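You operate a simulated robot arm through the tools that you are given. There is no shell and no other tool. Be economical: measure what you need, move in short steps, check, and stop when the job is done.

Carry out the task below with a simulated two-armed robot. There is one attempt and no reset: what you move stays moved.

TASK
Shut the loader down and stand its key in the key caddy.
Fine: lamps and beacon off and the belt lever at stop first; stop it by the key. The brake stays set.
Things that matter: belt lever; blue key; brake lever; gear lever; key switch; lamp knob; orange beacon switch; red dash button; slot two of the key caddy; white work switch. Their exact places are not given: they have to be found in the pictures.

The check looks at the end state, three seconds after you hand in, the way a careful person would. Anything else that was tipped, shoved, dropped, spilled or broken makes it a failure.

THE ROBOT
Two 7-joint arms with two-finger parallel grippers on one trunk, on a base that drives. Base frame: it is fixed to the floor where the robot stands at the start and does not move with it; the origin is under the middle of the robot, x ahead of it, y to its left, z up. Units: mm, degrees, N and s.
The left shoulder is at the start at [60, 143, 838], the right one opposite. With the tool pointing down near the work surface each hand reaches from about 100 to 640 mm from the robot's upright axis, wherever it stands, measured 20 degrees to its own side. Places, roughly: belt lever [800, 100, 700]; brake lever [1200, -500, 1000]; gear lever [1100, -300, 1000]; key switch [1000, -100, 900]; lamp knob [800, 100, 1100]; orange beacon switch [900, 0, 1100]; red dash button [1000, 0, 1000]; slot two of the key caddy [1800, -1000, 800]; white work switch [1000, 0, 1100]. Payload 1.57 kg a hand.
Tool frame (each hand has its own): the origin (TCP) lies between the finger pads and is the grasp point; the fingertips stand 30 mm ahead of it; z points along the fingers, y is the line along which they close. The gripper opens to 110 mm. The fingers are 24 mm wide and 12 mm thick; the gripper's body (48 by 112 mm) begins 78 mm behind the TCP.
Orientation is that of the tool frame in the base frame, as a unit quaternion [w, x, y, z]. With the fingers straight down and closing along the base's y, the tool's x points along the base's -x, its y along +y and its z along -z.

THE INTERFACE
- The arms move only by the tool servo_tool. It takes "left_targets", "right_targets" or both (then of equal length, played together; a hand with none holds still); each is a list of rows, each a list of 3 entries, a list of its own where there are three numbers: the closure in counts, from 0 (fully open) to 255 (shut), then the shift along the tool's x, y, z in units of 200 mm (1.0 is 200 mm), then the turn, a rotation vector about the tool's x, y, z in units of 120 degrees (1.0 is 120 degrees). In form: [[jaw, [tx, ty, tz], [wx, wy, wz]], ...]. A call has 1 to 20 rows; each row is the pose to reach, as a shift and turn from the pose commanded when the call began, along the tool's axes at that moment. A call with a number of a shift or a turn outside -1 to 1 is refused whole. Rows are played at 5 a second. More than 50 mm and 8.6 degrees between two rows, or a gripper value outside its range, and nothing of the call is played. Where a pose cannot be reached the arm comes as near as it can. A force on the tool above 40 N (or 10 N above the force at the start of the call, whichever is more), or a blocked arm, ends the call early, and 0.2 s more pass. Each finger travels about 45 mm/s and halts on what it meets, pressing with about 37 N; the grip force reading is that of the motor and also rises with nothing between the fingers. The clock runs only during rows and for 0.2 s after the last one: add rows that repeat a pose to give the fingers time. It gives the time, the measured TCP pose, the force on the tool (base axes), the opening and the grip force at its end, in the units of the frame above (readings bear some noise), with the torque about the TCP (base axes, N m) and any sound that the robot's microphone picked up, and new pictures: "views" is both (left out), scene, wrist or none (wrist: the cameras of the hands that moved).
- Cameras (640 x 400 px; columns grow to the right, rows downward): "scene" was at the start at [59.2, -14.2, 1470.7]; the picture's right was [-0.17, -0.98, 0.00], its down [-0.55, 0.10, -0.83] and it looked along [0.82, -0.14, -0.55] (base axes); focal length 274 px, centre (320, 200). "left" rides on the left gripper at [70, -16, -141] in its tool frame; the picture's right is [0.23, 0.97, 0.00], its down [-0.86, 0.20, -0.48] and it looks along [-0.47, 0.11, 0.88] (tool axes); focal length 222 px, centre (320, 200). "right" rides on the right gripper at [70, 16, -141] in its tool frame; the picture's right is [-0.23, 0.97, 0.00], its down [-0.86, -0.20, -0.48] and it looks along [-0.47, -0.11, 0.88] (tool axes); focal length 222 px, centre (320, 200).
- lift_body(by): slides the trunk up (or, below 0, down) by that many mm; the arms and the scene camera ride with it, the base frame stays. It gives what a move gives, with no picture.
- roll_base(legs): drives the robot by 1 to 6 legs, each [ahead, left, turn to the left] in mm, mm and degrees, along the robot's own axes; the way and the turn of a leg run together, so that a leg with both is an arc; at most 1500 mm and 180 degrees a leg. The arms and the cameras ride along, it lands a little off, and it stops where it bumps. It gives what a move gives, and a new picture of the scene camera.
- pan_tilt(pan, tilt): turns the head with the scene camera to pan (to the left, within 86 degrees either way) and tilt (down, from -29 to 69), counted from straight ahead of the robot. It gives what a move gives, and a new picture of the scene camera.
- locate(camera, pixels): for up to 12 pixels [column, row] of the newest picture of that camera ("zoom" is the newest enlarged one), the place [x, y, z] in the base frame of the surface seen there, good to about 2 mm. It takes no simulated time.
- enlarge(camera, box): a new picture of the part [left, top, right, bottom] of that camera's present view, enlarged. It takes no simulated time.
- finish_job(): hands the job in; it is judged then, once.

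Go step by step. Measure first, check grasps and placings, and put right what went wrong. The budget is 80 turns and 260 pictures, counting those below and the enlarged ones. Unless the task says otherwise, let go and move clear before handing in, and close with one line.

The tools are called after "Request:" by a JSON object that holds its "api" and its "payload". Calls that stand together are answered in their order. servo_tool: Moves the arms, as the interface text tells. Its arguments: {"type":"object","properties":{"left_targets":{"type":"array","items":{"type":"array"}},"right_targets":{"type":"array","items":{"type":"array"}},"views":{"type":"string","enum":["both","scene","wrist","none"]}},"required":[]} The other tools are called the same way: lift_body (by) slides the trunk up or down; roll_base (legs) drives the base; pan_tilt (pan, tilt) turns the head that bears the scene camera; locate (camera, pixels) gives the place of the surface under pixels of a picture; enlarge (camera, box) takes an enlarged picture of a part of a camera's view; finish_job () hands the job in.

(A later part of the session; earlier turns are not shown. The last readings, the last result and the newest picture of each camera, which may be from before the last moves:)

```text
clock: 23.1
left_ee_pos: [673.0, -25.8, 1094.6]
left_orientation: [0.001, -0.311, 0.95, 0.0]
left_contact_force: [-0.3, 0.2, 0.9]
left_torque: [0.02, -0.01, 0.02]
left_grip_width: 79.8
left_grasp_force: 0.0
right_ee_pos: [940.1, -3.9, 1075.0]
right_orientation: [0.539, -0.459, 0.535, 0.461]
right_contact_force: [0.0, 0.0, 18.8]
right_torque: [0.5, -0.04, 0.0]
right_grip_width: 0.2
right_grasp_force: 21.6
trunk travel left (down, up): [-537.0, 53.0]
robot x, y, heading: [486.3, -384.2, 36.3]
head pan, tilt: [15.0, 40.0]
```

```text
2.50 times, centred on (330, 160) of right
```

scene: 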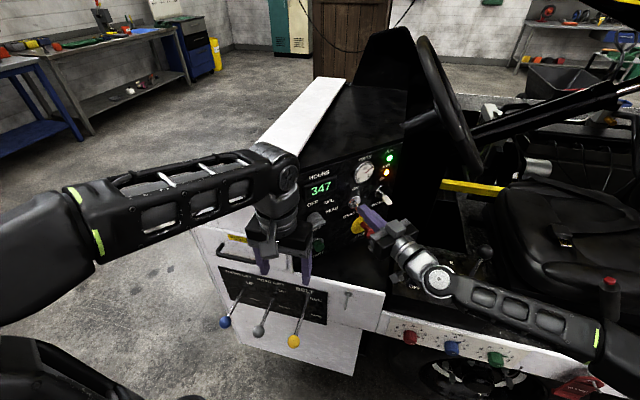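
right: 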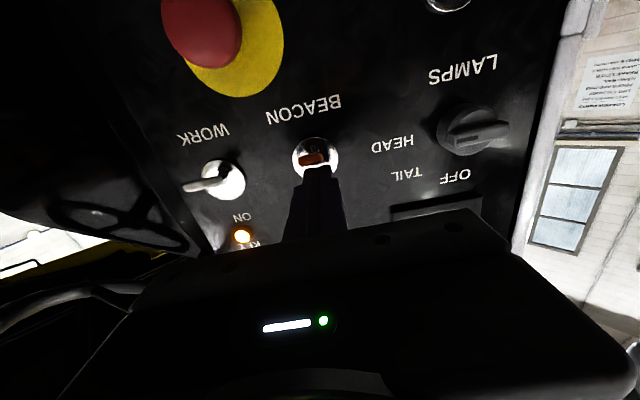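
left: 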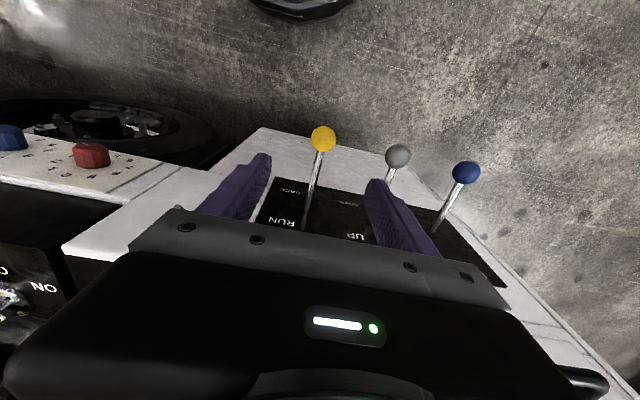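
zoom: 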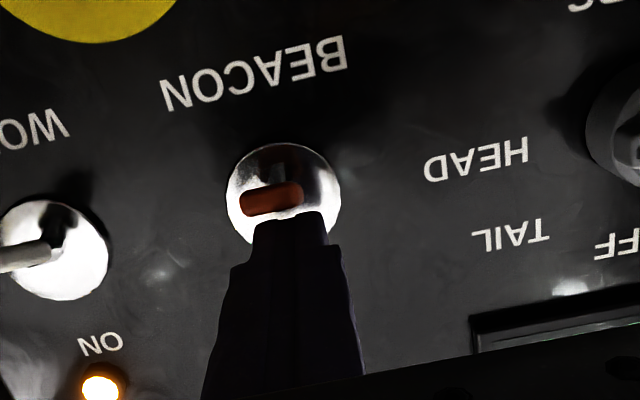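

18.8 N upward on the fingers; push a few mm more, then lift to check.

Request:
{"api": "servo_tool", "payload": {"right_targets": [[255, [0.02, 0, 0], [0, 0, 0]], [255, [0.04, 0, 0], [0, 0, 0]], [255, [0.04, 0, 0], [0, 0, 0]], [255, [-0.1, 0, 0], [0, 0, 0]], [255, [-0.25, 0, 0], [0, 0, 0]], [255, [-0.25, 0, -0.2], [0, 0, 0]], [255, [-0.25, 0, -0.35], [0, 0, 0]]]}}

Request:
{"api": "enlarge", "payload": {"camera": "right", "box": [250, 60, 530, 240]}}

Request:
{"api": "enlarge", "payload": {"camera": "scene", "box": [300, 150, 400, 250]}}

```text
clock: 23.7
left_ee_pos: [672.8, -27.0, 1093.1]
left_orientation: [0.001, -0.31, 0.951, 0.0]
left_contact_force: [0.5, -0.2, -0.3]
left_torque: [-0.02, 0.06, -0.02]
left_grip_width: 79.8
left_grasp_force: 0.1
right_ee_pos: [941.4, -3.7, 1075.8]
right_orientation: [0.545, -0.457, 0.529, 0.462]
right_contact_force: [-2.6, -6.0, 10.6]
right_torque: [0.24, -0.03, 0.2]
right_grip_width: 0.0
right_grasp_force: 21.1
trunk travel left (down, up): [-537.0, 53.0]
robot x, y, heading: [485.4, -387.8, 36.4]
head pan, tilt: [15.0, 40.0]
stopped in row 3 (right hand): the force on the tool passed its limit at 42 N (the readings are from after the stop); the commanded pose is now the measured one
```

scene: 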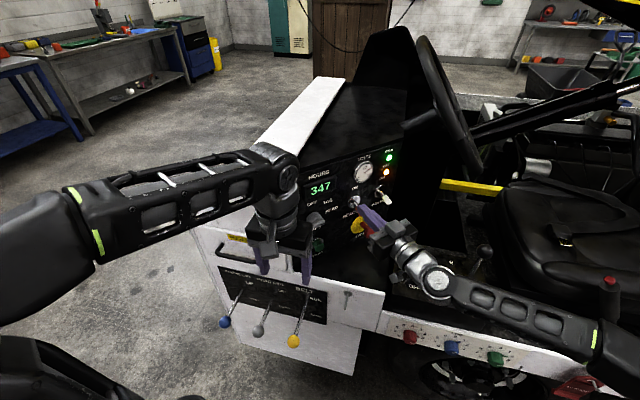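
right: 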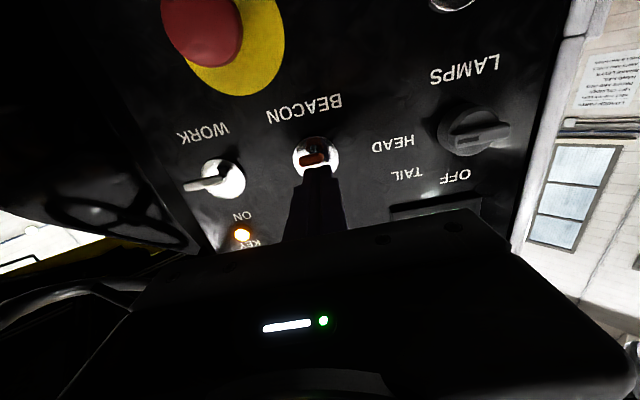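

```text
2.22 times, centred on (390, 150) of right
```

zoom: 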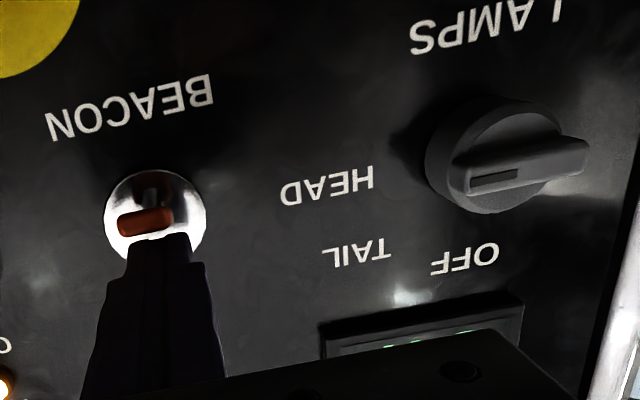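

```text
4.00 times, centred on (350, 200) of scene
```

zoom: 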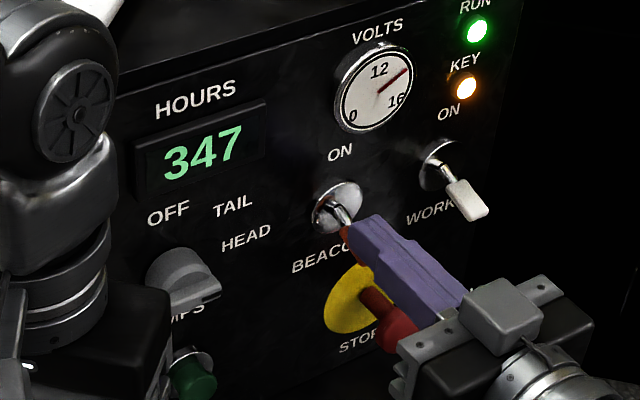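

Force reached the limit, so the toggle is at its stop. Lift off and back away, then view it.

Request:
{"api": "servo_tool", "payload": {"right_targets": [[255, [-0.1, 0, 0], [0, 0, 0]], [255, [-0.2, 0, 0], [0, 0, 0]], [255, [-0.2, 0, -0.2], [0, 0, 0]], [255, [-0.2, 0, -0.4], [0, 0, 0]], [255, [-0.2, 0, -0.4], [0, 0, 0]]]}}

Request:
{"api": "enlarge", "payload": {"camera": "right", "box": [250, 60, 500, 210]}}

Request:
{"api": "locate", "payload": {"camera": "zoom", "pixels": [[450, 120], [320, 200]]}}

Request:
{"api": "enlarge", "payload": {"camera": "scene", "box": [300, 150, 400, 250]}}

```text
clock: 24.9
left_ee_pos: [672.4, -24.8, 1092.9]
left_orientation: [0.0, -0.312, 0.95, 0.0]
left_contact_force: [0.1, 0.6, 0.7]
left_torque: [0.02, 0.01, -0.01]
left_grip_width: 79.7
left_grasp_force: 0.0
right_ee_pos: [927.4, -81.5, 1111.9]
right_orientation: [0.543, -0.459, 0.531, 0.462]
right_contact_force: [-0.5, 0.1, -0.2]
right_torque: [-0.01, 0.0, 0.02]
right_grip_width: 0.0
right_grasp_force: 21.4
trunk travel left (down, up): [-537.0, 53.0]
robot x, y, heading: [489.3, -384.2, 36.2]
head pan, tilt: [15.0, 40.0]
```

scene: 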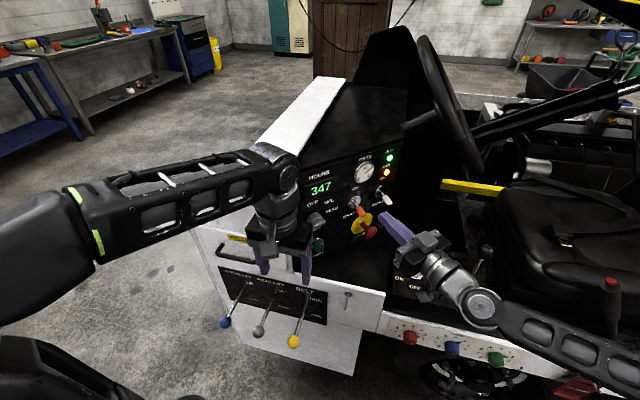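
right: 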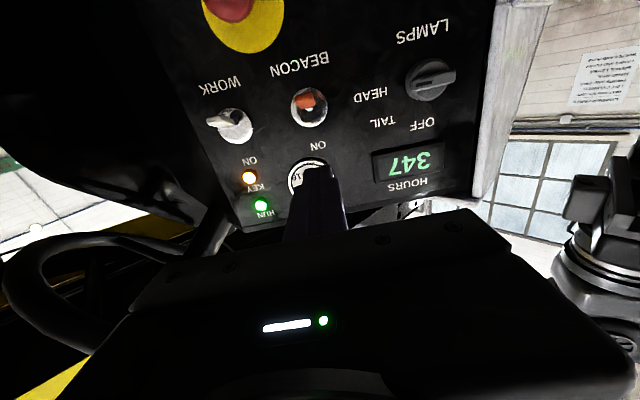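

```text
2.56 times, centred on (375, 135) of right
```

zoom: 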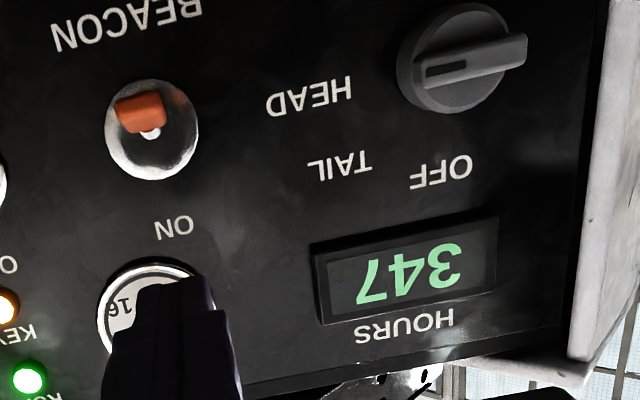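

```text
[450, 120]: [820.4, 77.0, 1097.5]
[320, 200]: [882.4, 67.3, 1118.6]
```

```text
4.00 times, centred on (350, 200) of scene
```

zoom: 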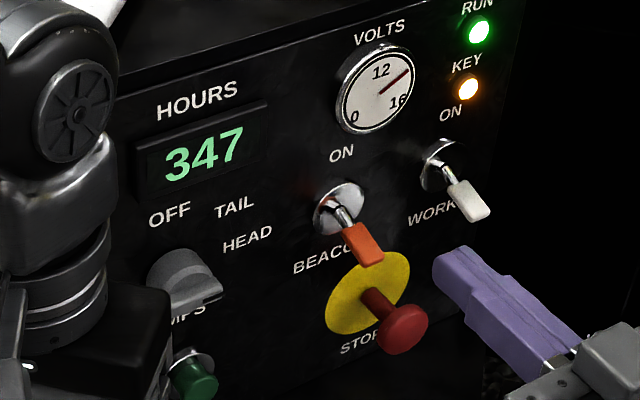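

Beacon is now down (off). Measure the lamp knob and its labels to find the turn needed.

Request:
{"api": "enlarge", "payload": {"camera": "right", "box": [350, 40, 500, 140]}}

Request:
{"api": "locate", "payload": {"camera": "zoom", "pixels": [[306, 357], [140, 345], [95, 235], [280, 225], [265, 178], [440, 128], [345, 150], [250, 155], [400, 220], [320, 262], [360, 100], [225, 150]]}}

```text
4.00 times, centred on (425, 90) of right
```

zoom: 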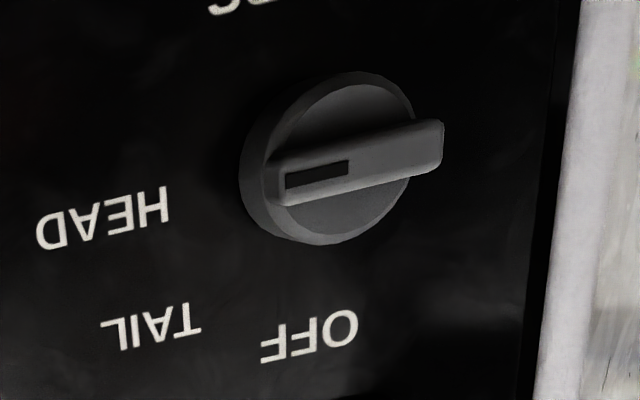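

```text
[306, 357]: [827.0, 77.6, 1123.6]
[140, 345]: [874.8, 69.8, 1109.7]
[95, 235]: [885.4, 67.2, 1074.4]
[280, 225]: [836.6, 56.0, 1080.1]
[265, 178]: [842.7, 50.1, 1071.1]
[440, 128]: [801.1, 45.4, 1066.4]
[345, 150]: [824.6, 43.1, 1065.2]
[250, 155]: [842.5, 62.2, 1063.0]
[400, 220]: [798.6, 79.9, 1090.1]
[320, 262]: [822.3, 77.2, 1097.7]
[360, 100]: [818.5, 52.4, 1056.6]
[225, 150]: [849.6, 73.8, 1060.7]
```

Knob ridge is centred at about (822,44,1068), pointer at HEAD (≈5°), OFF ≈85–90°. Back the left hand off and roll the right hand +90° in front of the knob with jaws open.

Request:
{"api": "servo_tool", "payload": {"left_targets": [[70, [0.06, 0.05, 0], [0, 0, 0]], [70, [0.12, 0.1, 0], [0, 0, 0]], [70, [0.18, 0.15, 0], [0, 0, 0]], [70, [0.24, 0.2, 0], [0, 0, 0]], [70, [0.3, 0.25, 0], [0, 0, 0]], [70, [0.36, 0.3, 0], [0, 0, 0]], [70, [0.42, 0.35, 0], [0, 0, 0]], [70, [0.48, 0.4, 0], [0, 0, 0]], [70, [0.54, 0.45, 0], [0, 0, 0]], [70, [0.6, 0.5, 0], [0, 0, 0]], [70, [0.6, 0.5, 0], [0, 0, 0]], [70, [0.6, 0.5, 0], [0, 0, 0]]], "right_targets": [[116, [0.02, 0.055, 0.012], [0, 0, 0.068]], [116, [0.04, 0.11, 0.024], [0, 0, 0.136]], [116, [0.06, 0.165, 0.036], [0, 0, 0.204]], [116, [0.08, 0.22, 0.048], [0, 0, 0.272]], [116, [0.1, 0.275, 0.06], [0, 0, 0.34]], [116, [0.12, 0.33, 0.072], [0, 0, 0.408]], [116, [0.14, 0.385, 0.084], [0, 0, 0.476]], [116, [0.16, 0.44, 0.096], [0, 0, 0.544]], [116, [0.18, 0.495, 0.108], [0, 0, 0.612]], [116, [0.2, 0.55, 0.12], [0, 0, 0.68]], [116, [0.22, 0.61, 0.133], [0, 0, 0.75]], [116, [0.22, 0.61, 0.133], [0, 0, 0.75]]]}}

Request:
{"api": "enlarge", "payload": {"camera": "scene", "box": [280, 150, 400, 260]}}

```text
clock: 27.5
left_ee_pos: [516.1, -15.0, 1092.1]
left_orientation: [0.0, -0.311, 0.95, 0.0]
left_contact_force: [0.1, 0.3, -0.2]
left_torque: [-0.01, -0.03, -0.01]
left_grip_width: 79.8
left_grasp_force: 0.0
right_ee_pos: [812.1, -36.5, 1068.1]
right_orientation: [0.057, 0.052, 0.7, 0.71]
right_contact_force: [0.0, -0.8, 0.8]
right_torque: [0.01, -0.03, -0.01]
right_grip_width: 60.0
right_grasp_force: 0.1
trunk travel left (down, up): [-537.0, 53.0]
robot x, y, heading: [488.5, -381.1, 36.2]
head pan, tilt: [15.0, 40.0]
```

scene: 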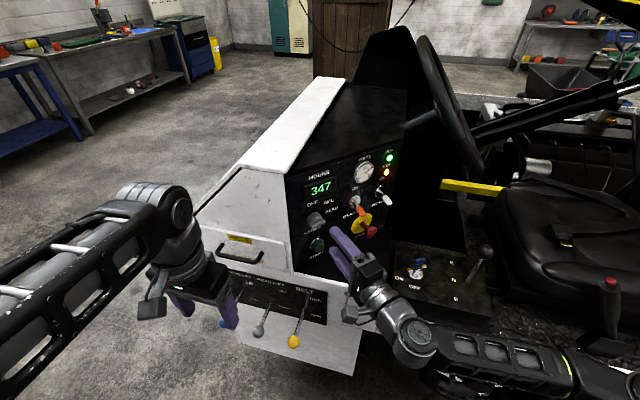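
right: 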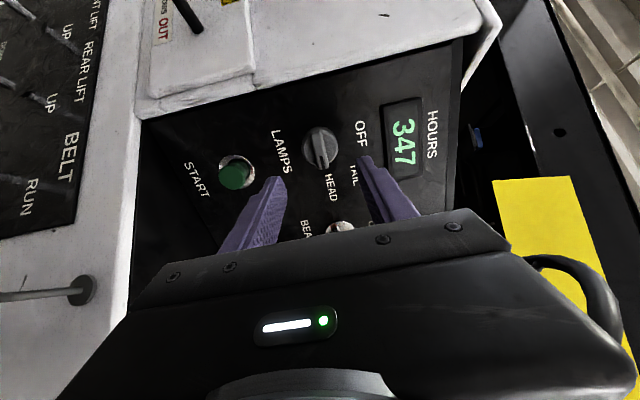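
left: 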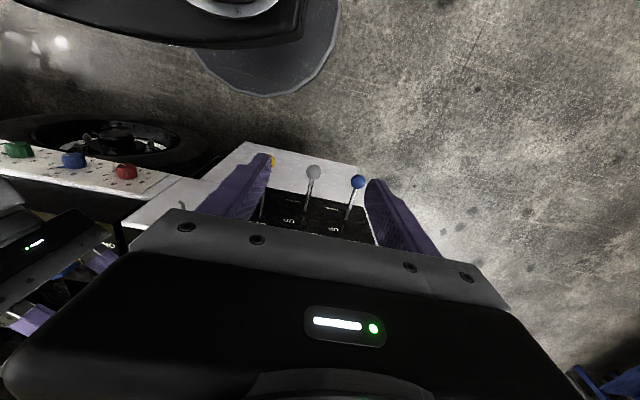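

```text
3.64 times, centred on (340, 205) of scene
```

zoom: 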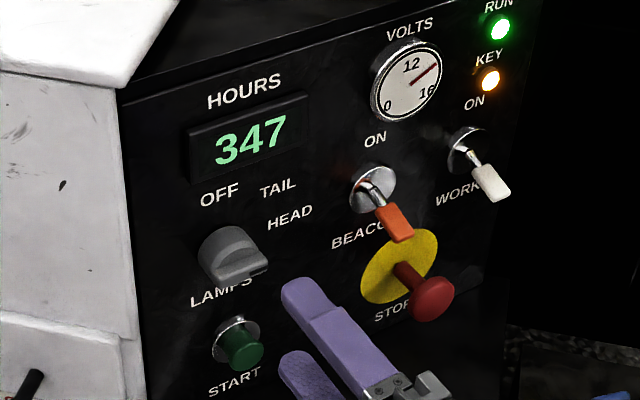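

Aligned. Advance onto the ridge with jaws at 40 mm and close.

Request:
{"api": "servo_tool", "payload": {"right_targets": [[162, [0.01, 0, 0.1], [0, 0, 0]], [162, [0.01, 0, 0.2], [0, 0, 0]], [162, [0.01, 0, 0.26], [0, 0, 0]], [162, [0.01, 0, 0.285], [0, 0, 0]], [255, [0.01, 0, 0.285], [0, 0, 0]], [255, [0.01, 0, 0.285], [0, 0, 0]], [255, [0.01, 0, 0.285], [0, 0, 0]], [255, [0.01, 0, 0.285], [0, 0, 0]]]}}

Request:
{"api": "enlarge", "payload": {"camera": "right", "box": [220, 80, 420, 240]}}

Request:
{"api": "enlarge", "payload": {"camera": "scene", "box": [280, 170, 380, 260]}}

```text
clock: 29.3
left_ee_pos: [517.3, -14.5, 1092.5]
left_orientation: [0.001, -0.312, 0.95, 0.0]
left_contact_force: [-0.1, -0.3, -0.3]
left_torque: [-0.04, 0.03, -0.02]
left_grip_width: 80.2
left_grasp_force: 0.0
right_ee_pos: [834.0, -11.4, 1066.3]
right_orientation: [0.058, 0.052, 0.7, 0.71]
right_contact_force: [-0.6, 0.4, 0.3]
right_torque: [-0.03, 0.0, 0.0]
right_grip_width: 0.2
right_grasp_force: 21.4
right hand out of reach, approached as far as the arm can: row 1, 2, 3, 4, 5, 6, 7, 8
trunk travel left (down, up): [-537.0, 53.0]
robot x, y, heading: [491.7, -381.7, 36.4]
head pan, tilt: [15.0, 40.0]
```

scene: 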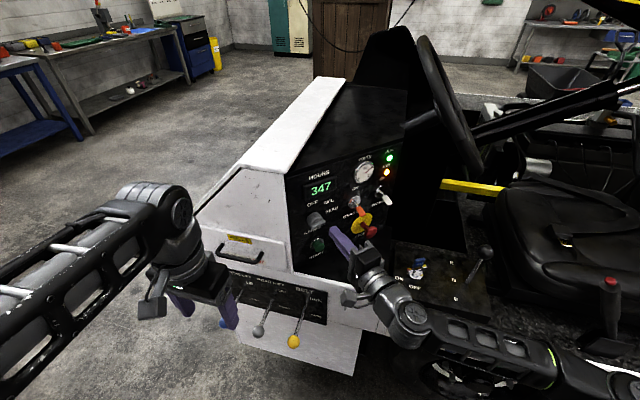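
right: 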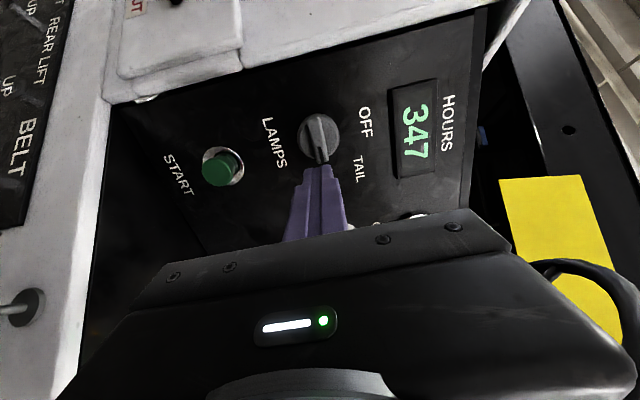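

```text
2.50 times, centred on (320, 160) of right
```

zoom: 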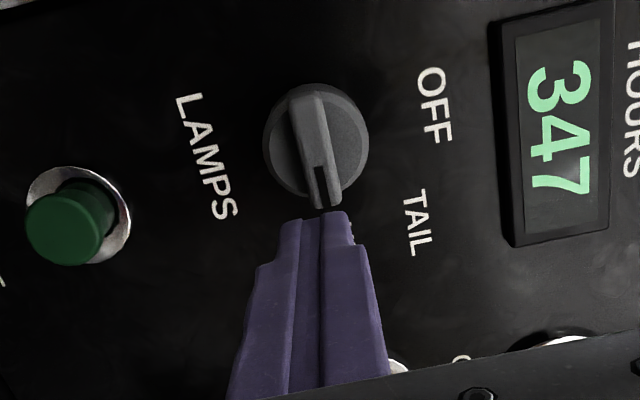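

```text
4.44 times, centred on (330, 215) of scene
```

zoom: 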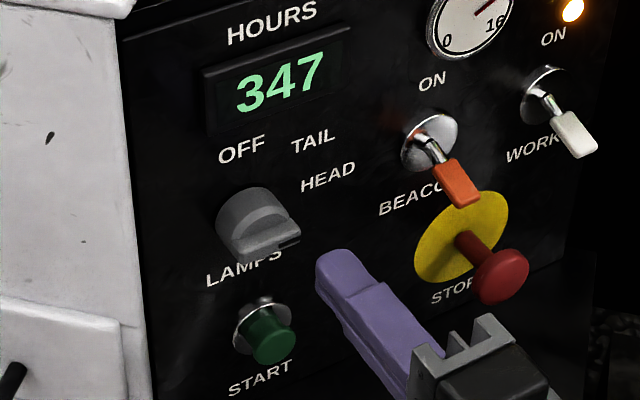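

The right hand could not quite get there at this roll. I'll retract it, and turn the base 40° left so the dash is straight ahead of the right arm.

Request:
{"api": "servo_tool", "payload": {"right_targets": [[162, [0, 0, -0.2], [0, 0, 0]], [162, [0, 0, -0.4], [0, 0, 0]], [162, [0, 0, -0.6], [0, 0, 0]], [162, [0, 0, -0.8], [0, 0, 0]], [162, [0, 0, -1.0], [0, 0, 0]], [162, [0, 0, -1.0], [0, 0, 0]]], "views": "none"}}

Request:
{"api": "roll_base", "payload": {"legs": [[0, 0, 40]]}}

```text
clock: 30.7
left_ee_pos: [516.5, -14.9, 1092.1]
left_orientation: [0.0, -0.311, 0.95, 0.0]
left_contact_force: [0.5, -0.9, 0.6]
left_torque: [0.04, 0.01, 0.01]
left_grip_width: 79.8
left_grasp_force: 0.0
right_ee_pos: [903.6, -139.1, 1032.1]
right_orientation: [0.057, 0.052, 0.7, 0.711]
right_contact_force: [-0.2, -0.4, 0.0]
right_torque: [0.03, -0.02, 0.0]
right_grip_width: 40.3
right_grasp_force: 0.0
right hand out of reach, approached as far as the arm can: row 2, 3, 4, 5, 6
trunk travel left (down, up): [-537.0, 53.0]
robot x, y, heading: [486.5, -382.3, 36.3]
head pan, tilt: [15.0, 40.0]
```

```text
clock: 33.0
left_ee_pos: [272.2, -84.2, 1093.8]
left_orientation: [0.0, -0.619, 0.785, 0.0]
left_contact_force: [-0.3, 0.0, 0.4]
left_torque: [0.02, 0.0, 0.01]
left_grip_width: 79.8
left_grasp_force: 0.0
right_ee_pos: [646.8, 72.1, 1031.8]
right_orientation: [-0.19, -0.192, 0.675, 0.687]
right_contact_force: [0.3, 0.9, 0.0]
right_torque: [0.01, 0.02, 0.03]
right_grip_width: 40.1
right_grasp_force: 0.2
trunk travel left (down, up): [-537.0, 53.0]
robot x, y, heading: [490.0, -384.3, 76.4]
head pan, tilt: [15.0, 40.0]
```

scene: 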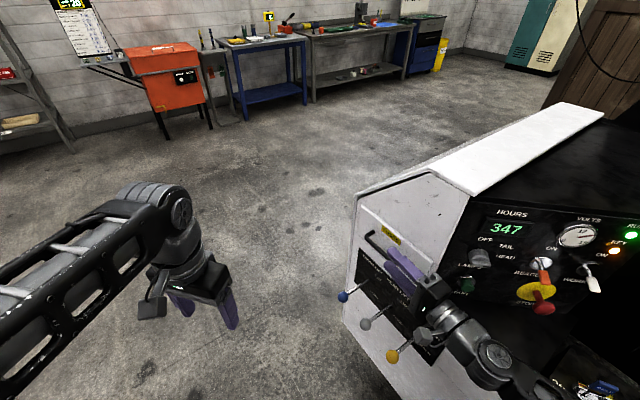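

The right hand drifted but is clear. Sync it with a hold call first and see where the commanded pose is.

Request:
{"api": "servo_tool", "payload": {"right_targets": [[162, [0, 0, 0], [0, 0, 0]], [162, [0, 0, 0], [0, 0, 0]], [162, [0, 0, 0], [0, 0, 0]]], "views": "wrist"}}

```text
clock: 33.8
left_ee_pos: [273.0, -83.5, 1093.0]
left_orientation: [0.0, -0.619, 0.785, 0.0]
left_contact_force: [-0.4, -0.4, 0.1]
left_torque: [-0.01, -0.01, 0.0]
left_grip_width: 80.0
left_grasp_force: 0.0
right_ee_pos: [647.3, 71.4, 1033.1]
right_orientation: [-0.19, -0.192, 0.674, 0.687]
right_contact_force: [-0.5, -0.1, 0.1]
right_torque: [-0.03, 0.0, 0.02]
right_grip_width: 40.5
right_grasp_force: 0.1
trunk travel left (down, up): [-537.0, 53.0]
robot x, y, heading: [491.5, -384.2, 76.5]
head pan, tilt: [15.0, 40.0]
```

right: 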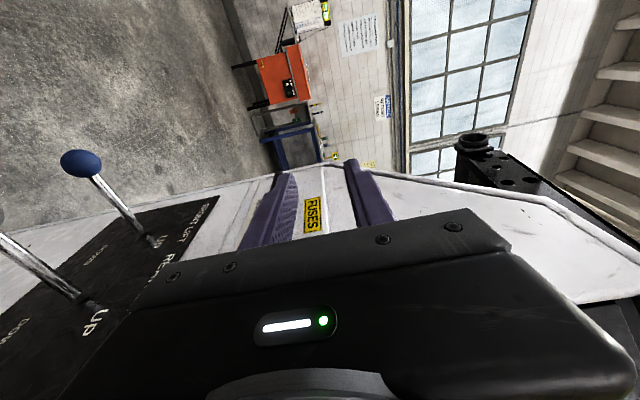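

Request:
{"api": "servo_tool", "payload": {"right_targets": [[162, [-0.02, 0.03, -0.165], [0, -0.055, 0]], [162, [-0.04, 0.06, -0.33], [0, -0.11, 0]], [162, [-0.06, 0.09, -0.495], [0, -0.166, 0]], [162, [-0.08, 0.12, -0.66], [0, -0.222, 0]], [162, [-0.1, 0.15, -0.82], [0, -0.278, 0]], [162, [-0.12, 0.175, -0.985], [0, -0.333, 0]], [162, [-0.12, 0.175, -0.985], [0, -0.333, 0]]]}}

```text
clock: 34.5
left_ee_pos: [271.8, -85.3, 1092.7]
left_orientation: [0.0, -0.619, 0.785, 0.0]
left_contact_force: [0.3, 1.2, 0.3]
left_torque: [-0.06, 0.11, 0.01]
left_grip_width: 79.8
left_grasp_force: 0.1
right_ee_pos: [714.5, 76.5, 1020.7]
right_orientation: [-0.122, -0.113, 0.689, 0.706]
right_contact_force: [-9.0, -2.0, 0.1]
right_torque: [-0.09, 0.19, 0.33]
right_grip_width: 39.8
right_grasp_force: 0.1
right hand out of reach, approached as far as the arm can: row 1, 2, 3
trunk travel left (down, up): [-537.0, 53.0]
robot x, y, heading: [487.8, -385.5, 76.6]
head pan, tilt: [15.0, 40.0]
stopped in row 3 (right hand): the force on the tool passed its limit at 66 N (the readings are from after the stop); the commanded pose is now the measured one
```

scene: 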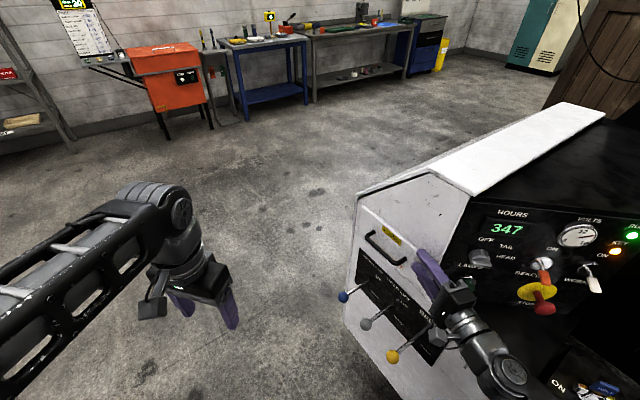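
right: 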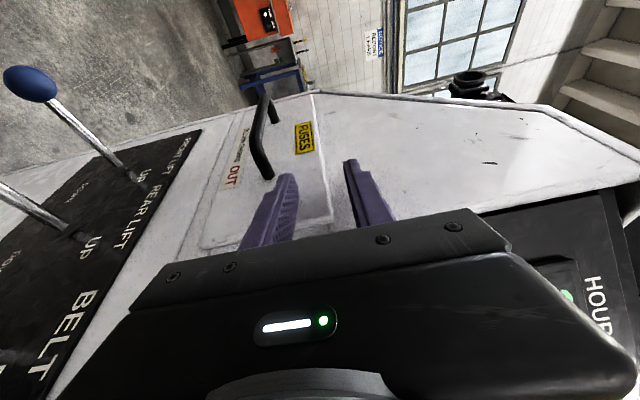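

The arm was stuck at a joint limit and brushed the hood. Back the hand outwards, then unwind the roll by −90°.

Request:
{"api": "servo_tool", "payload": {"right_targets": [[162, [0.15, 0, -0.05], [0, 0, 0]], [162, [0.3, 0, -0.1], [0, 0, 0]], [162, [0.3, 0, -0.1], [0, 0, -0.07]], [162, [0.3, 0, -0.1], [0, 0, -0.14]], [162, [0.3, 0, -0.1], [0, 0, -0.21]], [162, [0.3, 0, -0.1], [0, 0, -0.28]], [162, [0.3, 0, -0.1], [0, 0, -0.35]], [162, [0.3, 0, -0.1], [0, 0, -0.42]], [162, [0.3, 0, -0.1], [0, 0, -0.49]], [162, [0.3, 0, -0.1], [0, 0, -0.56]], [162, [0.3, 0, -0.1], [0, 0, -0.63]], [162, [0.3, 0, -0.1], [0, 0, -0.7]], [162, [0.3, 0, -0.1], [0, 0, -0.75]], [162, [0.3, 0, -0.1], [0, 0, -0.75]]]}}

```text
clock: 37.5
left_ee_pos: [270.9, -85.1, 1093.1]
left_orientation: [0.0, -0.619, 0.785, -0.001]
left_contact_force: [0.3, -0.5, -0.6]
left_torque: [-0.01, 0.01, -0.02]
left_grip_width: 79.9
left_grasp_force: 0.0
right_ee_pos: [680.9, 85.7, 997.9]
right_orientation: [0.416, -0.567, 0.408, 0.582]
right_contact_force: [-0.3, -0.3, -0.4]
right_torque: [0.0, -0.03, 0.0]
right_grip_width: 40.4
right_grasp_force: 0.0
right hand out of reach, approached as far as the arm can: row 1, 2, 3, 4, 5, 6, 7, 8, 9, 10, 11, 12, 13, 14
trunk travel left (down, up): [-537.0, 53.0]
robot x, y, heading: [489.2, -380.1, 76.7]
head pan, tilt: [15.0, 40.0]
```

scene: 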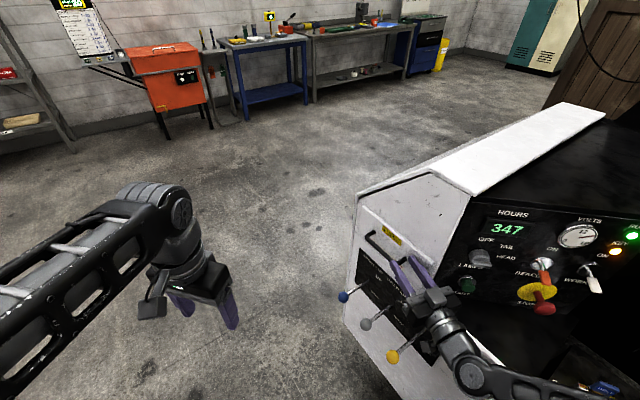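
right: 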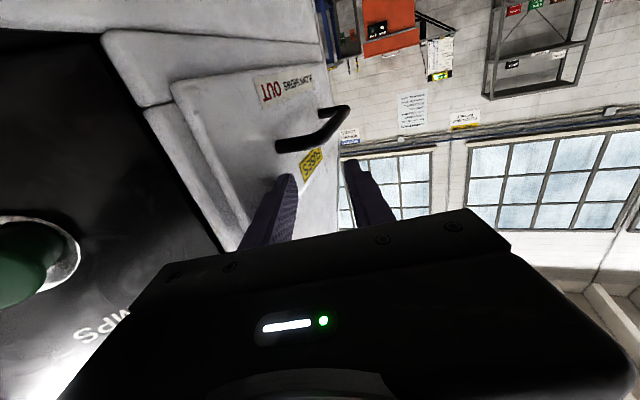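

The arm is over-folded (too near). I need to back the base ~250 mm; first look behind/right for obstacles.

Request:
{"api": "pan_tilt", "payload": {"pan": -86, "tilt": 45}}

Request:
{"api": "pan_tilt", "payload": {"pan": 86, "tilt": 50}}

```text
clock: 39.2
left_ee_pos: [271.3, -84.6, 1092.8]
left_orientation: [0.0, -0.62, 0.784, 0.0]
left_contact_force: [0.7, 0.1, 0.2]
left_torque: [-0.01, 0.03, 0.0]
left_grip_width: 79.8
left_grasp_force: 0.0
right_ee_pos: [681.3, 86.8, 998.4]
right_orientation: [0.416, -0.566, 0.409, 0.582]
right_contact_force: [0.0, -0.2, 0.0]
right_torque: [0.03, 0.02, -0.01]
right_grip_width: 40.3
right_grasp_force: 0.0
trunk travel left (down, up): [-537.0, 53.0]
robot x, y, heading: [490.5, -382.6, 76.6]
head pan, tilt: [-85.9, 45.0]
```

scene: 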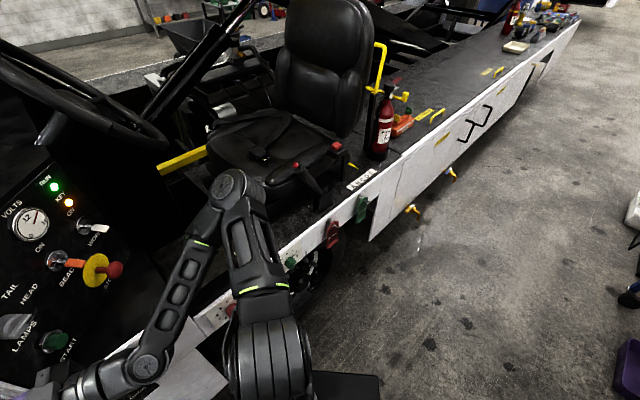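

```text
clock: 41.8
left_ee_pos: [272.6, -85.8, 1091.6]
left_orientation: [-0.001, -0.62, 0.785, 0.0]
left_contact_force: [-0.4, 0.0, 0.2]
left_torque: [-0.01, -0.01, 0.0]
left_grip_width: 79.7
left_grasp_force: 0.0
right_ee_pos: [680.4, 87.5, 998.0]
right_orientation: [0.416, -0.566, 0.409, 0.583]
right_contact_force: [1.1, -0.4, -0.3]
right_torque: [-0.03, 0.01, 0.0]
right_grip_width: 40.4
right_grasp_force: 0.2
trunk travel left (down, up): [-537.0, 53.0]
robot x, y, heading: [491.4, -381.9, 76.5]
head pan, tilt: [85.9, 50.0]
```

scene: 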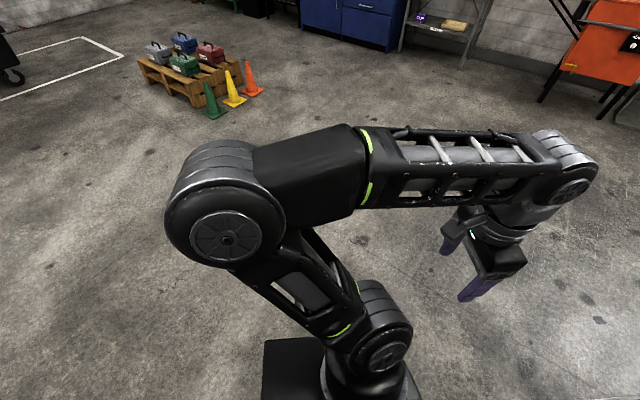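

The floor behind is free for several hundred mm. Backing 250 mm and looking at the dash again.

Request:
{"api": "roll_base", "payload": {"legs": [[-250, 0, 0]]}}

Request:
{"api": "pan_tilt", "payload": {"pan": -20, "tilt": 30}}

Request:
{"api": "servo_tool", "payload": {"right_targets": [[162, [0, 0, 0], [0, 0, 0]], [162, [0, 0, 0], [0, 0, 0]], [162, [0, 0, 0], [0, 0, 0]]], "views": "none"}}

```text
clock: 43.6
left_ee_pos: [214.5, -321.2, 1093.4]
left_orientation: [-0.001, -0.621, 0.784, -0.001]
left_contact_force: [-0.1, -0.3, 0.3]
left_torque: [0.03, -0.03, -0.01]
left_grip_width: 79.8
left_grasp_force: 0.0
right_ee_pos: [623.8, -148.9, 997.5]
right_orientation: [0.414, -0.568, 0.407, 0.584]
right_contact_force: [0.2, 0.0, 0.1]
right_torque: [-0.04, -0.02, -0.01]
right_grip_width: 40.0
right_grasp_force: 0.1
trunk travel left (down, up): [-537.0, 53.0]
robot x, y, heading: [434.3, -618.8, 76.7]
head pan, tilt: [85.9, 50.0]
```

scene: 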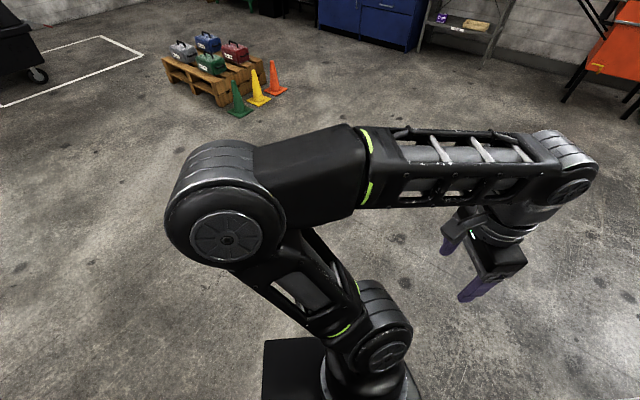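

```text
clock: 45.5
left_ee_pos: [215.4, -320.5, 1093.2]
left_orientation: [0.0, -0.621, 0.784, 0.0]
left_contact_force: [-0.3, -0.2, -1.2]
left_torque: [0.0, 0.03, -0.02]
left_grip_width: 79.9
left_grasp_force: 0.0
right_ee_pos: [624.4, -148.4, 998.0]
right_orientation: [0.414, -0.568, 0.407, 0.583]
right_contact_force: [-0.1, 0.0, -0.6]
right_torque: [-0.01, 0.0, 0.02]
right_grip_width: 40.1
right_grasp_force: 0.0
trunk travel left (down, up): [-537.0, 53.0]
robot x, y, heading: [431.8, -617.7, 76.8]
head pan, tilt: [-20.0, 30.0]
```

scene: 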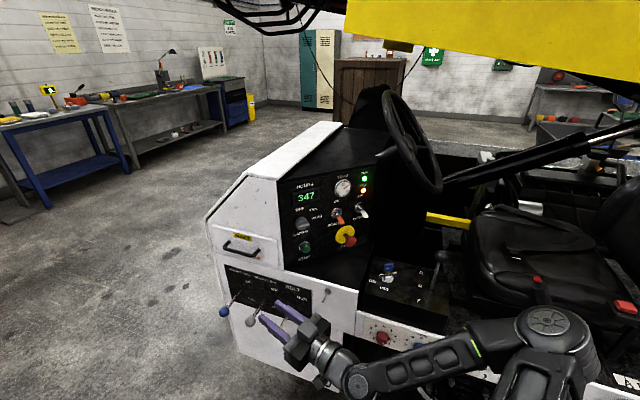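

```text
clock: 46.3
left_ee_pos: [214.7, -320.6, 1093.8]
left_orientation: [0.001, -0.621, 0.784, 0.0]
left_contact_force: [0.3, 0.3, -0.2]
left_torque: [-0.07, 0.02, 0.01]
left_grip_width: 79.8
left_grasp_force: 0.0
right_ee_pos: [625.5, -149.7, 997.6]
right_orientation: [0.414, -0.568, 0.407, 0.583]
right_contact_force: [-0.1, 0.1, -0.3]
right_torque: [-0.01, 0.01, 0.01]
right_grip_width: 40.3
right_grasp_force: 0.1
trunk travel left (down, up): [-537.0, 53.0]
robot x, y, heading: [434.4, -618.9, 76.7]
head pan, tilt: [-20.0, 30.0]
```

Clear now and in sync. Re-aim the right hand at the lamp knob: yaw to the dash normal with jaws vertical, stopping 90 mm short.

Request:
{"api": "servo_tool", "payload": {"right_targets": [[162, [-0.032, -0.09, 0.01], [0.0162, -0.0162, 0.0668]], [162, [-0.064, -0.18, 0.02], [0.0324, -0.0324, 0.1336]], [162, [-0.095, -0.27, 0.03], [0.0485, -0.0485, 0.2004]], [162, [-0.127, -0.36, 0.04], [0.0647, -0.0647, 0.2673]], [162, [-0.159, -0.45, 0.051], [0.081, -0.081, 0.334]], [162, [-0.19, -0.54, 0.061], [0.097, -0.097, 0.401]], [162, [-0.222, -0.63, 0.071], [0.113, -0.113, 0.468]], [162, [-0.254, -0.72, 0.081], [0.129, -0.129, 0.535]], [162, [-0.286, -0.81, 0.092], [0.146, -0.146, 0.601]], [162, [-0.318, -0.9, 0.102], [0.162, -0.162, 0.668]], [162, [-0.35, -0.985, 0.112], [0.178, -0.178, 0.735]], [162, [-0.35, -0.985, 0.112], [0.178, -0.178, 0.735]]]}}

```text
clock: 48.9
left_ee_pos: [214.8, -320.3, 1092.9]
left_orientation: [0.0, -0.621, 0.784, -0.001]
left_contact_force: [0.3, -0.3, -0.2]
left_torque: [-0.03, 0.01, 0.02]
left_grip_width: 80.1
left_grasp_force: 0.0
right_ee_pos: [803.5, -64.3, 1067.5]
right_orientation: [0.045, 0.057, 0.699, 0.712]
right_contact_force: [-0.3, 0.9, -0.6]
right_torque: [-0.02, 0.0, -0.01]
right_grip_width: 40.2
right_grasp_force: 0.1
trunk travel left (down, up): [-537.0, 53.0]
robot x, y, heading: [432.4, -616.2, 76.7]
head pan, tilt: [-20.0, 30.0]
```

scene: 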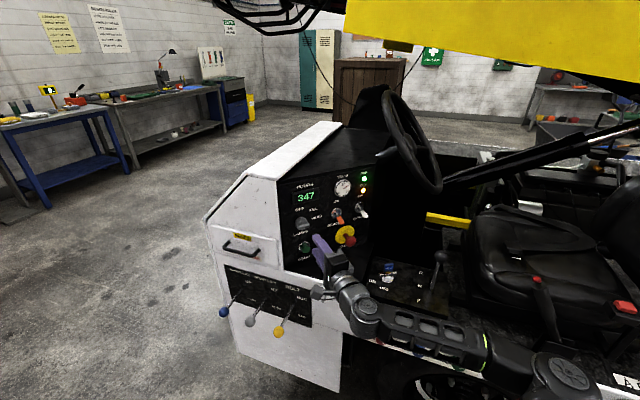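
right: 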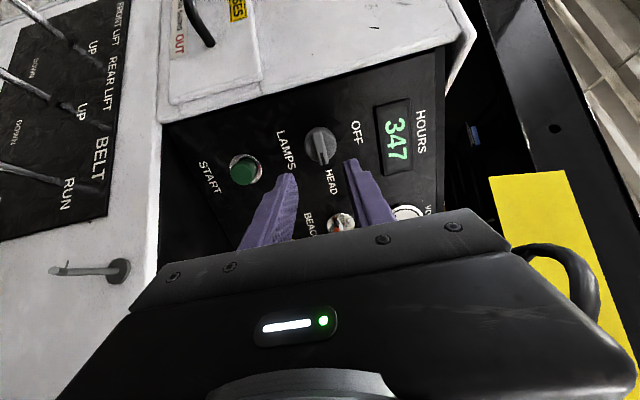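

Aligned. Advance and close on the ridge.

Request:
{"api": "servo_tool", "payload": {"right_targets": [[162, [-0.005, 0, 0.15], [0, 0, 0]], [162, [-0.012, 0, 0.3], [0, 0, 0]], [162, [-0.012, 0, 0.4], [0, 0, 0]], [162, [-0.012, 0, 0.425], [0, 0, 0]], [255, [-0.012, 0, 0.425], [0, 0, 0]], [255, [-0.012, 0, 0.425], [0, 0, 0]], [255, [-0.012, 0, 0.425], [0, 0, 0]], [255, [-0.012, 0, 0.425], [0, 0, 0]]], "views": "wrist"}}

Request:
{"api": "enlarge", "payload": {"camera": "scene", "box": [270, 160, 400, 280]}}

```text
clock: 50.7
left_ee_pos: [214.7, -321.4, 1093.2]
left_orientation: [0.0, -0.621, 0.784, 0.0]
left_contact_force: [-0.5, 0.2, -0.3]
left_torque: [0.0, 0.0, 0.0]
left_grip_width: 79.9
left_grasp_force: 0.1
right_ee_pos: [818.7, 17.5, 1069.8]
right_orientation: [0.047, 0.055, 0.698, 0.712]
right_contact_force: [1.0, 3.7, 3.7]
right_torque: [-0.07, -0.63, 0.0]
right_grip_width: 12.0
right_grasp_force: 29.2
trunk travel left (down, up): [-537.0, 53.0]
robot x, y, heading: [433.4, -618.9, 76.7]
head pan, tilt: [-20.0, 30.0]
```

right: 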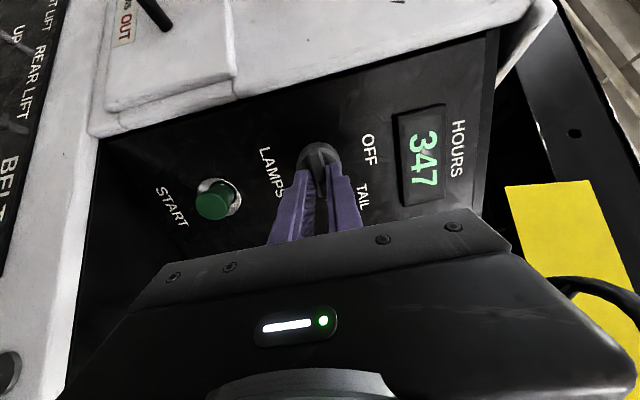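

```text
3.33 times, centred on (335, 220) of scene
```

zoom: 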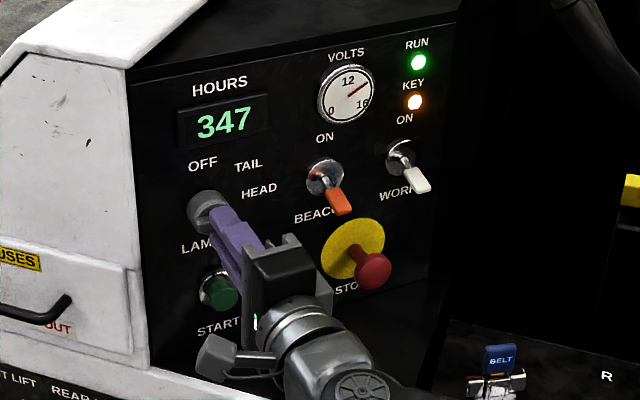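

Ridge gripped (12 mm). Turn −90° about the tool axis (counter-clockwise as seen on the dash) to OFF.

Request:
{"api": "servo_tool", "payload": {"right_targets": [[255, [0, 0, 0], [0, 0, -0.068]], [255, [0, 0, 0], [0, 0, -0.136]], [255, [0, 0, 0], [0, 0, -0.204]], [255, [0, 0, 0], [0, 0, -0.272]], [255, [0, 0, 0], [0, 0, -0.34]], [255, [0, 0, 0], [0, 0, -0.408]], [255, [0, 0, 0], [0, 0, -0.476]], [255, [0, 0, 0], [0, 0, -0.544]], [255, [0, 0, 0], [0, 0, -0.612]], [255, [0, 0, 0], [0, 0, -0.68]], [255, [0, 0, 0], [0, 0, -0.74]], [255, [0, 0, 0], [0, 0, -0.74]]], "views": "wrist"}}

Request:
{"api": "enlarge", "payload": {"camera": "scene", "box": [270, 160, 400, 280]}}

```text
clock: 53.3
left_ee_pos: [213.7, -321.7, 1092.7]
left_orientation: [0.001, -0.621, 0.784, 0.0]
left_contact_force: [0.6, 0.7, 0.0]
left_torque: [0.03, 0.0, 0.01]
left_grip_width: 80.0
left_grasp_force: 0.1
right_ee_pos: [814.7, 18.2, 1071.6]
right_orientation: [0.532, -0.45, 0.535, 0.478]
right_contact_force: [-6.6, 8.7, 18.0]
right_torque: [0.51, -0.12, 0.16]
right_grip_width: 11.8
right_grasp_force: 29.5
trunk travel left (down, up): [-537.0, 53.0]
robot x, y, heading: [432.0, -620.6, 76.8]
head pan, tilt: [-20.0, 30.0]
```

right: 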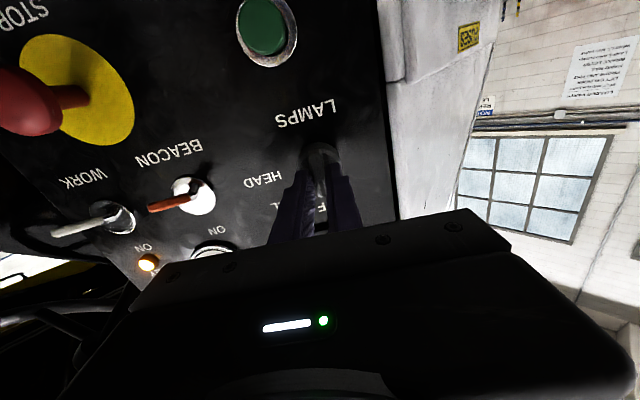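

```text
3.33 times, centred on (335, 220) of scene
```

zoom: 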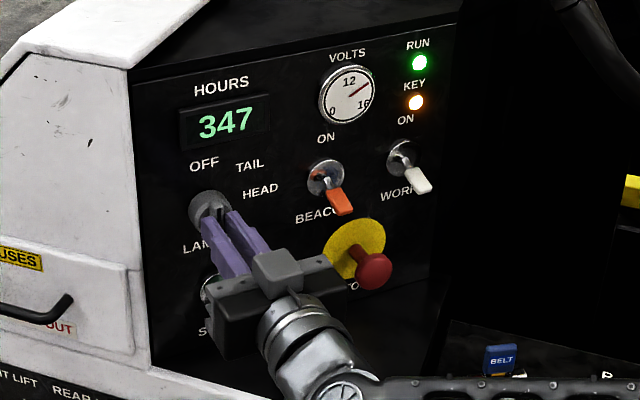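

The turn completed. Open, back straight off and check the pointer.

Request:
{"api": "servo_tool", "payload": {"right_targets": [[190, [0, 0, 0], [0, 0, 0]], [190, [0, 0, 0], [0, 0, 0]], [190, [0, 0, -0.1], [0, 0, 0]], [190, [0, 0, -0.3], [0, 0, 0]], [190, [0, 0, -0.5], [0, 0, 0]], [190, [0, 0, -0.7], [0, 0, 0]], [190, [0, 0, -0.7], [0, 0, 0]]], "views": "wrist"}}

Request:
{"api": "enlarge", "payload": {"camera": "scene", "box": [270, 160, 400, 280]}}

Request:
{"api": "enlarge", "payload": {"camera": "right", "box": [270, 40, 450, 160]}}

```text
clock: 54.9
left_ee_pos: [215.3, -320.7, 1092.4]
left_orientation: [0.0, -0.621, 0.784, -0.001]
left_contact_force: [0.4, 0.9, -1.3]
left_torque: [0.0, 0.02, -0.01]
left_grip_width: 79.8
left_grasp_force: 0.0
right_ee_pos: [799.8, -121.0, 1067.8]
right_orientation: [0.531, -0.448, 0.538, 0.476]
right_contact_force: [-0.9, 0.2, 0.8]
right_torque: [-0.01, 0.0, 0.04]
right_grip_width: 28.1
right_grasp_force: 0.1
trunk travel left (down, up): [-537.0, 53.0]
robot x, y, heading: [433.6, -621.7, 77.0]
head pan, tilt: [-20.0, 30.0]
```

right: 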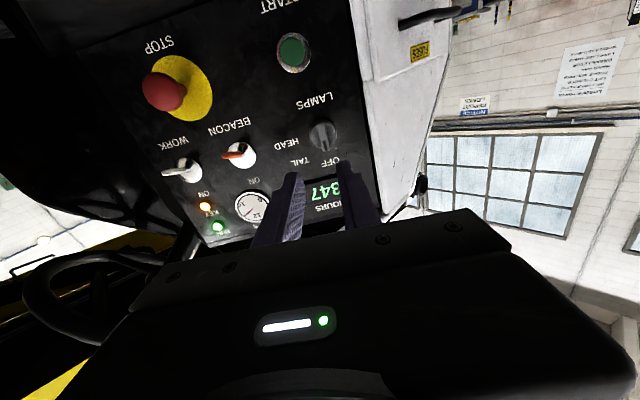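

```text
3.33 times, centred on (335, 220) of scene
```

zoom: 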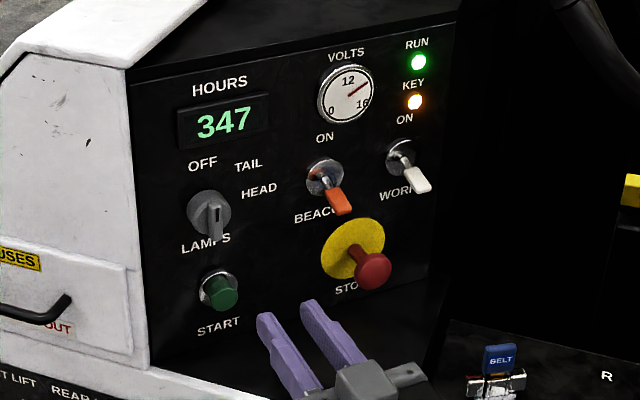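

```text
3.33 times, centred on (360, 100) of right
```

zoom: 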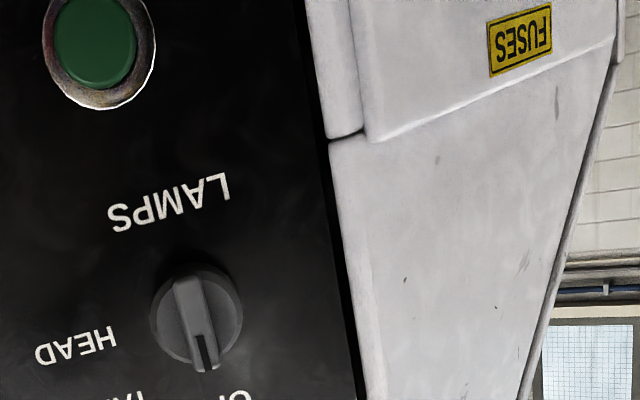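

Lamp pointer (dark mark) now points up to OFF. Now the key: enlarge it.

Request:
{"api": "enlarge", "payload": {"camera": "scene", "box": [360, 240, 450, 300]}}

Request:
{"api": "locate", "payload": {"camera": "zoom", "pixels": [[175, 165], [215, 170], [170, 205], [210, 205], [180, 220], [130, 240], [235, 235], [175, 255], [95, 282], [170, 310], [300, 200], [520, 150]]}}

```text
6.67 times, centred on (405, 270) of scene
```

zoom: 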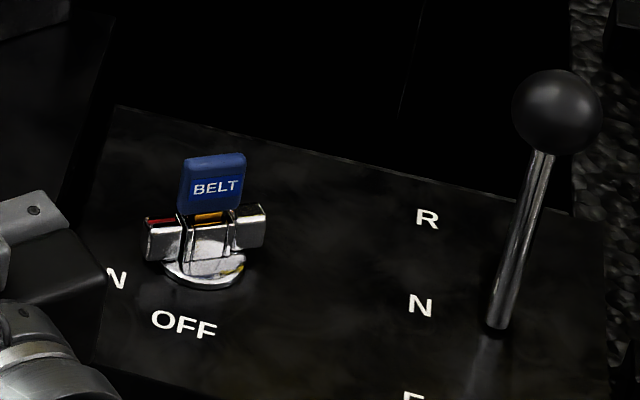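

```text
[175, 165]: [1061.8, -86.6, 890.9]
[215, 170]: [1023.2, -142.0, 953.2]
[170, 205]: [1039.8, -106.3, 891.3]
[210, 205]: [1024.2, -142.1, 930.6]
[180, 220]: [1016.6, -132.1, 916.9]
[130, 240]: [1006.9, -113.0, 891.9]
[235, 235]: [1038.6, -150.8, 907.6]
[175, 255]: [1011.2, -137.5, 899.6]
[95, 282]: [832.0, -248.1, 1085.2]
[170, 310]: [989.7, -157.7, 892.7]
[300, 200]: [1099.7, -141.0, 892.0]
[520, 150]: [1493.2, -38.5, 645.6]
```

The key switch is at about (1022,-140), top of key z≈953. I'll fold the right hand to tool-down, pull it in, then return the base to heading 36° beside the console.

Request:
{"api": "servo_tool", "payload": {"right_targets": [[190, [-0.024, 0.005, -0.087], [0, 0.068, 0]], [190, [-0.048, 0.01, -0.174], [0, 0.136, 0]], [190, [-0.072, 0.015, -0.26], [0, 0.204, 0]], [190, [-0.096, 0.02, -0.346], [0, 0.272, 0]], [190, [-0.12, 0.025, -0.432], [0, 0.34, 0]], [190, [-0.144, 0.03, -0.518], [0, 0.408, 0]], [190, [-0.168, 0.035, -0.604], [0, 0.476, 0]], [190, [-0.192, 0.04, -0.69], [0, 0.544, 0]], [190, [-0.216, 0.045, -0.776], [0, 0.612, 0]], [190, [-0.24, 0.05, -0.862], [0, 0.68, 0]], [190, [-0.26, 0.055, -0.95], [0, 0.75, 0]], [190, [-0.26, 0.055, -0.95], [0, 0.75, 0]]], "views": "none"}}

```text
clock: 57.5
left_ee_pos: [214.6, -321.1, 1092.7]
left_orientation: [0.001, -0.622, 0.783, 0.0]
left_contact_force: [-0.1, -0.4, -0.4]
left_torque: [0.01, -0.02, 0.03]
left_grip_width: 79.6
left_grasp_force: 0.0
right_ee_pos: [762.9, -308.3, 1116.1]
right_orientation: [-0.005, -0.654, 0.756, 0.02]
right_contact_force: [0.4, -0.1, 0.1]
right_torque: [0.02, -0.01, 0.0]
right_grip_width: 28.0
right_grasp_force: 0.0
trunk travel left (down, up): [-537.0, 53.0]
robot x, y, heading: [433.2, -619.8, 76.9]
head pan, tilt: [-20.0, 30.0]
```

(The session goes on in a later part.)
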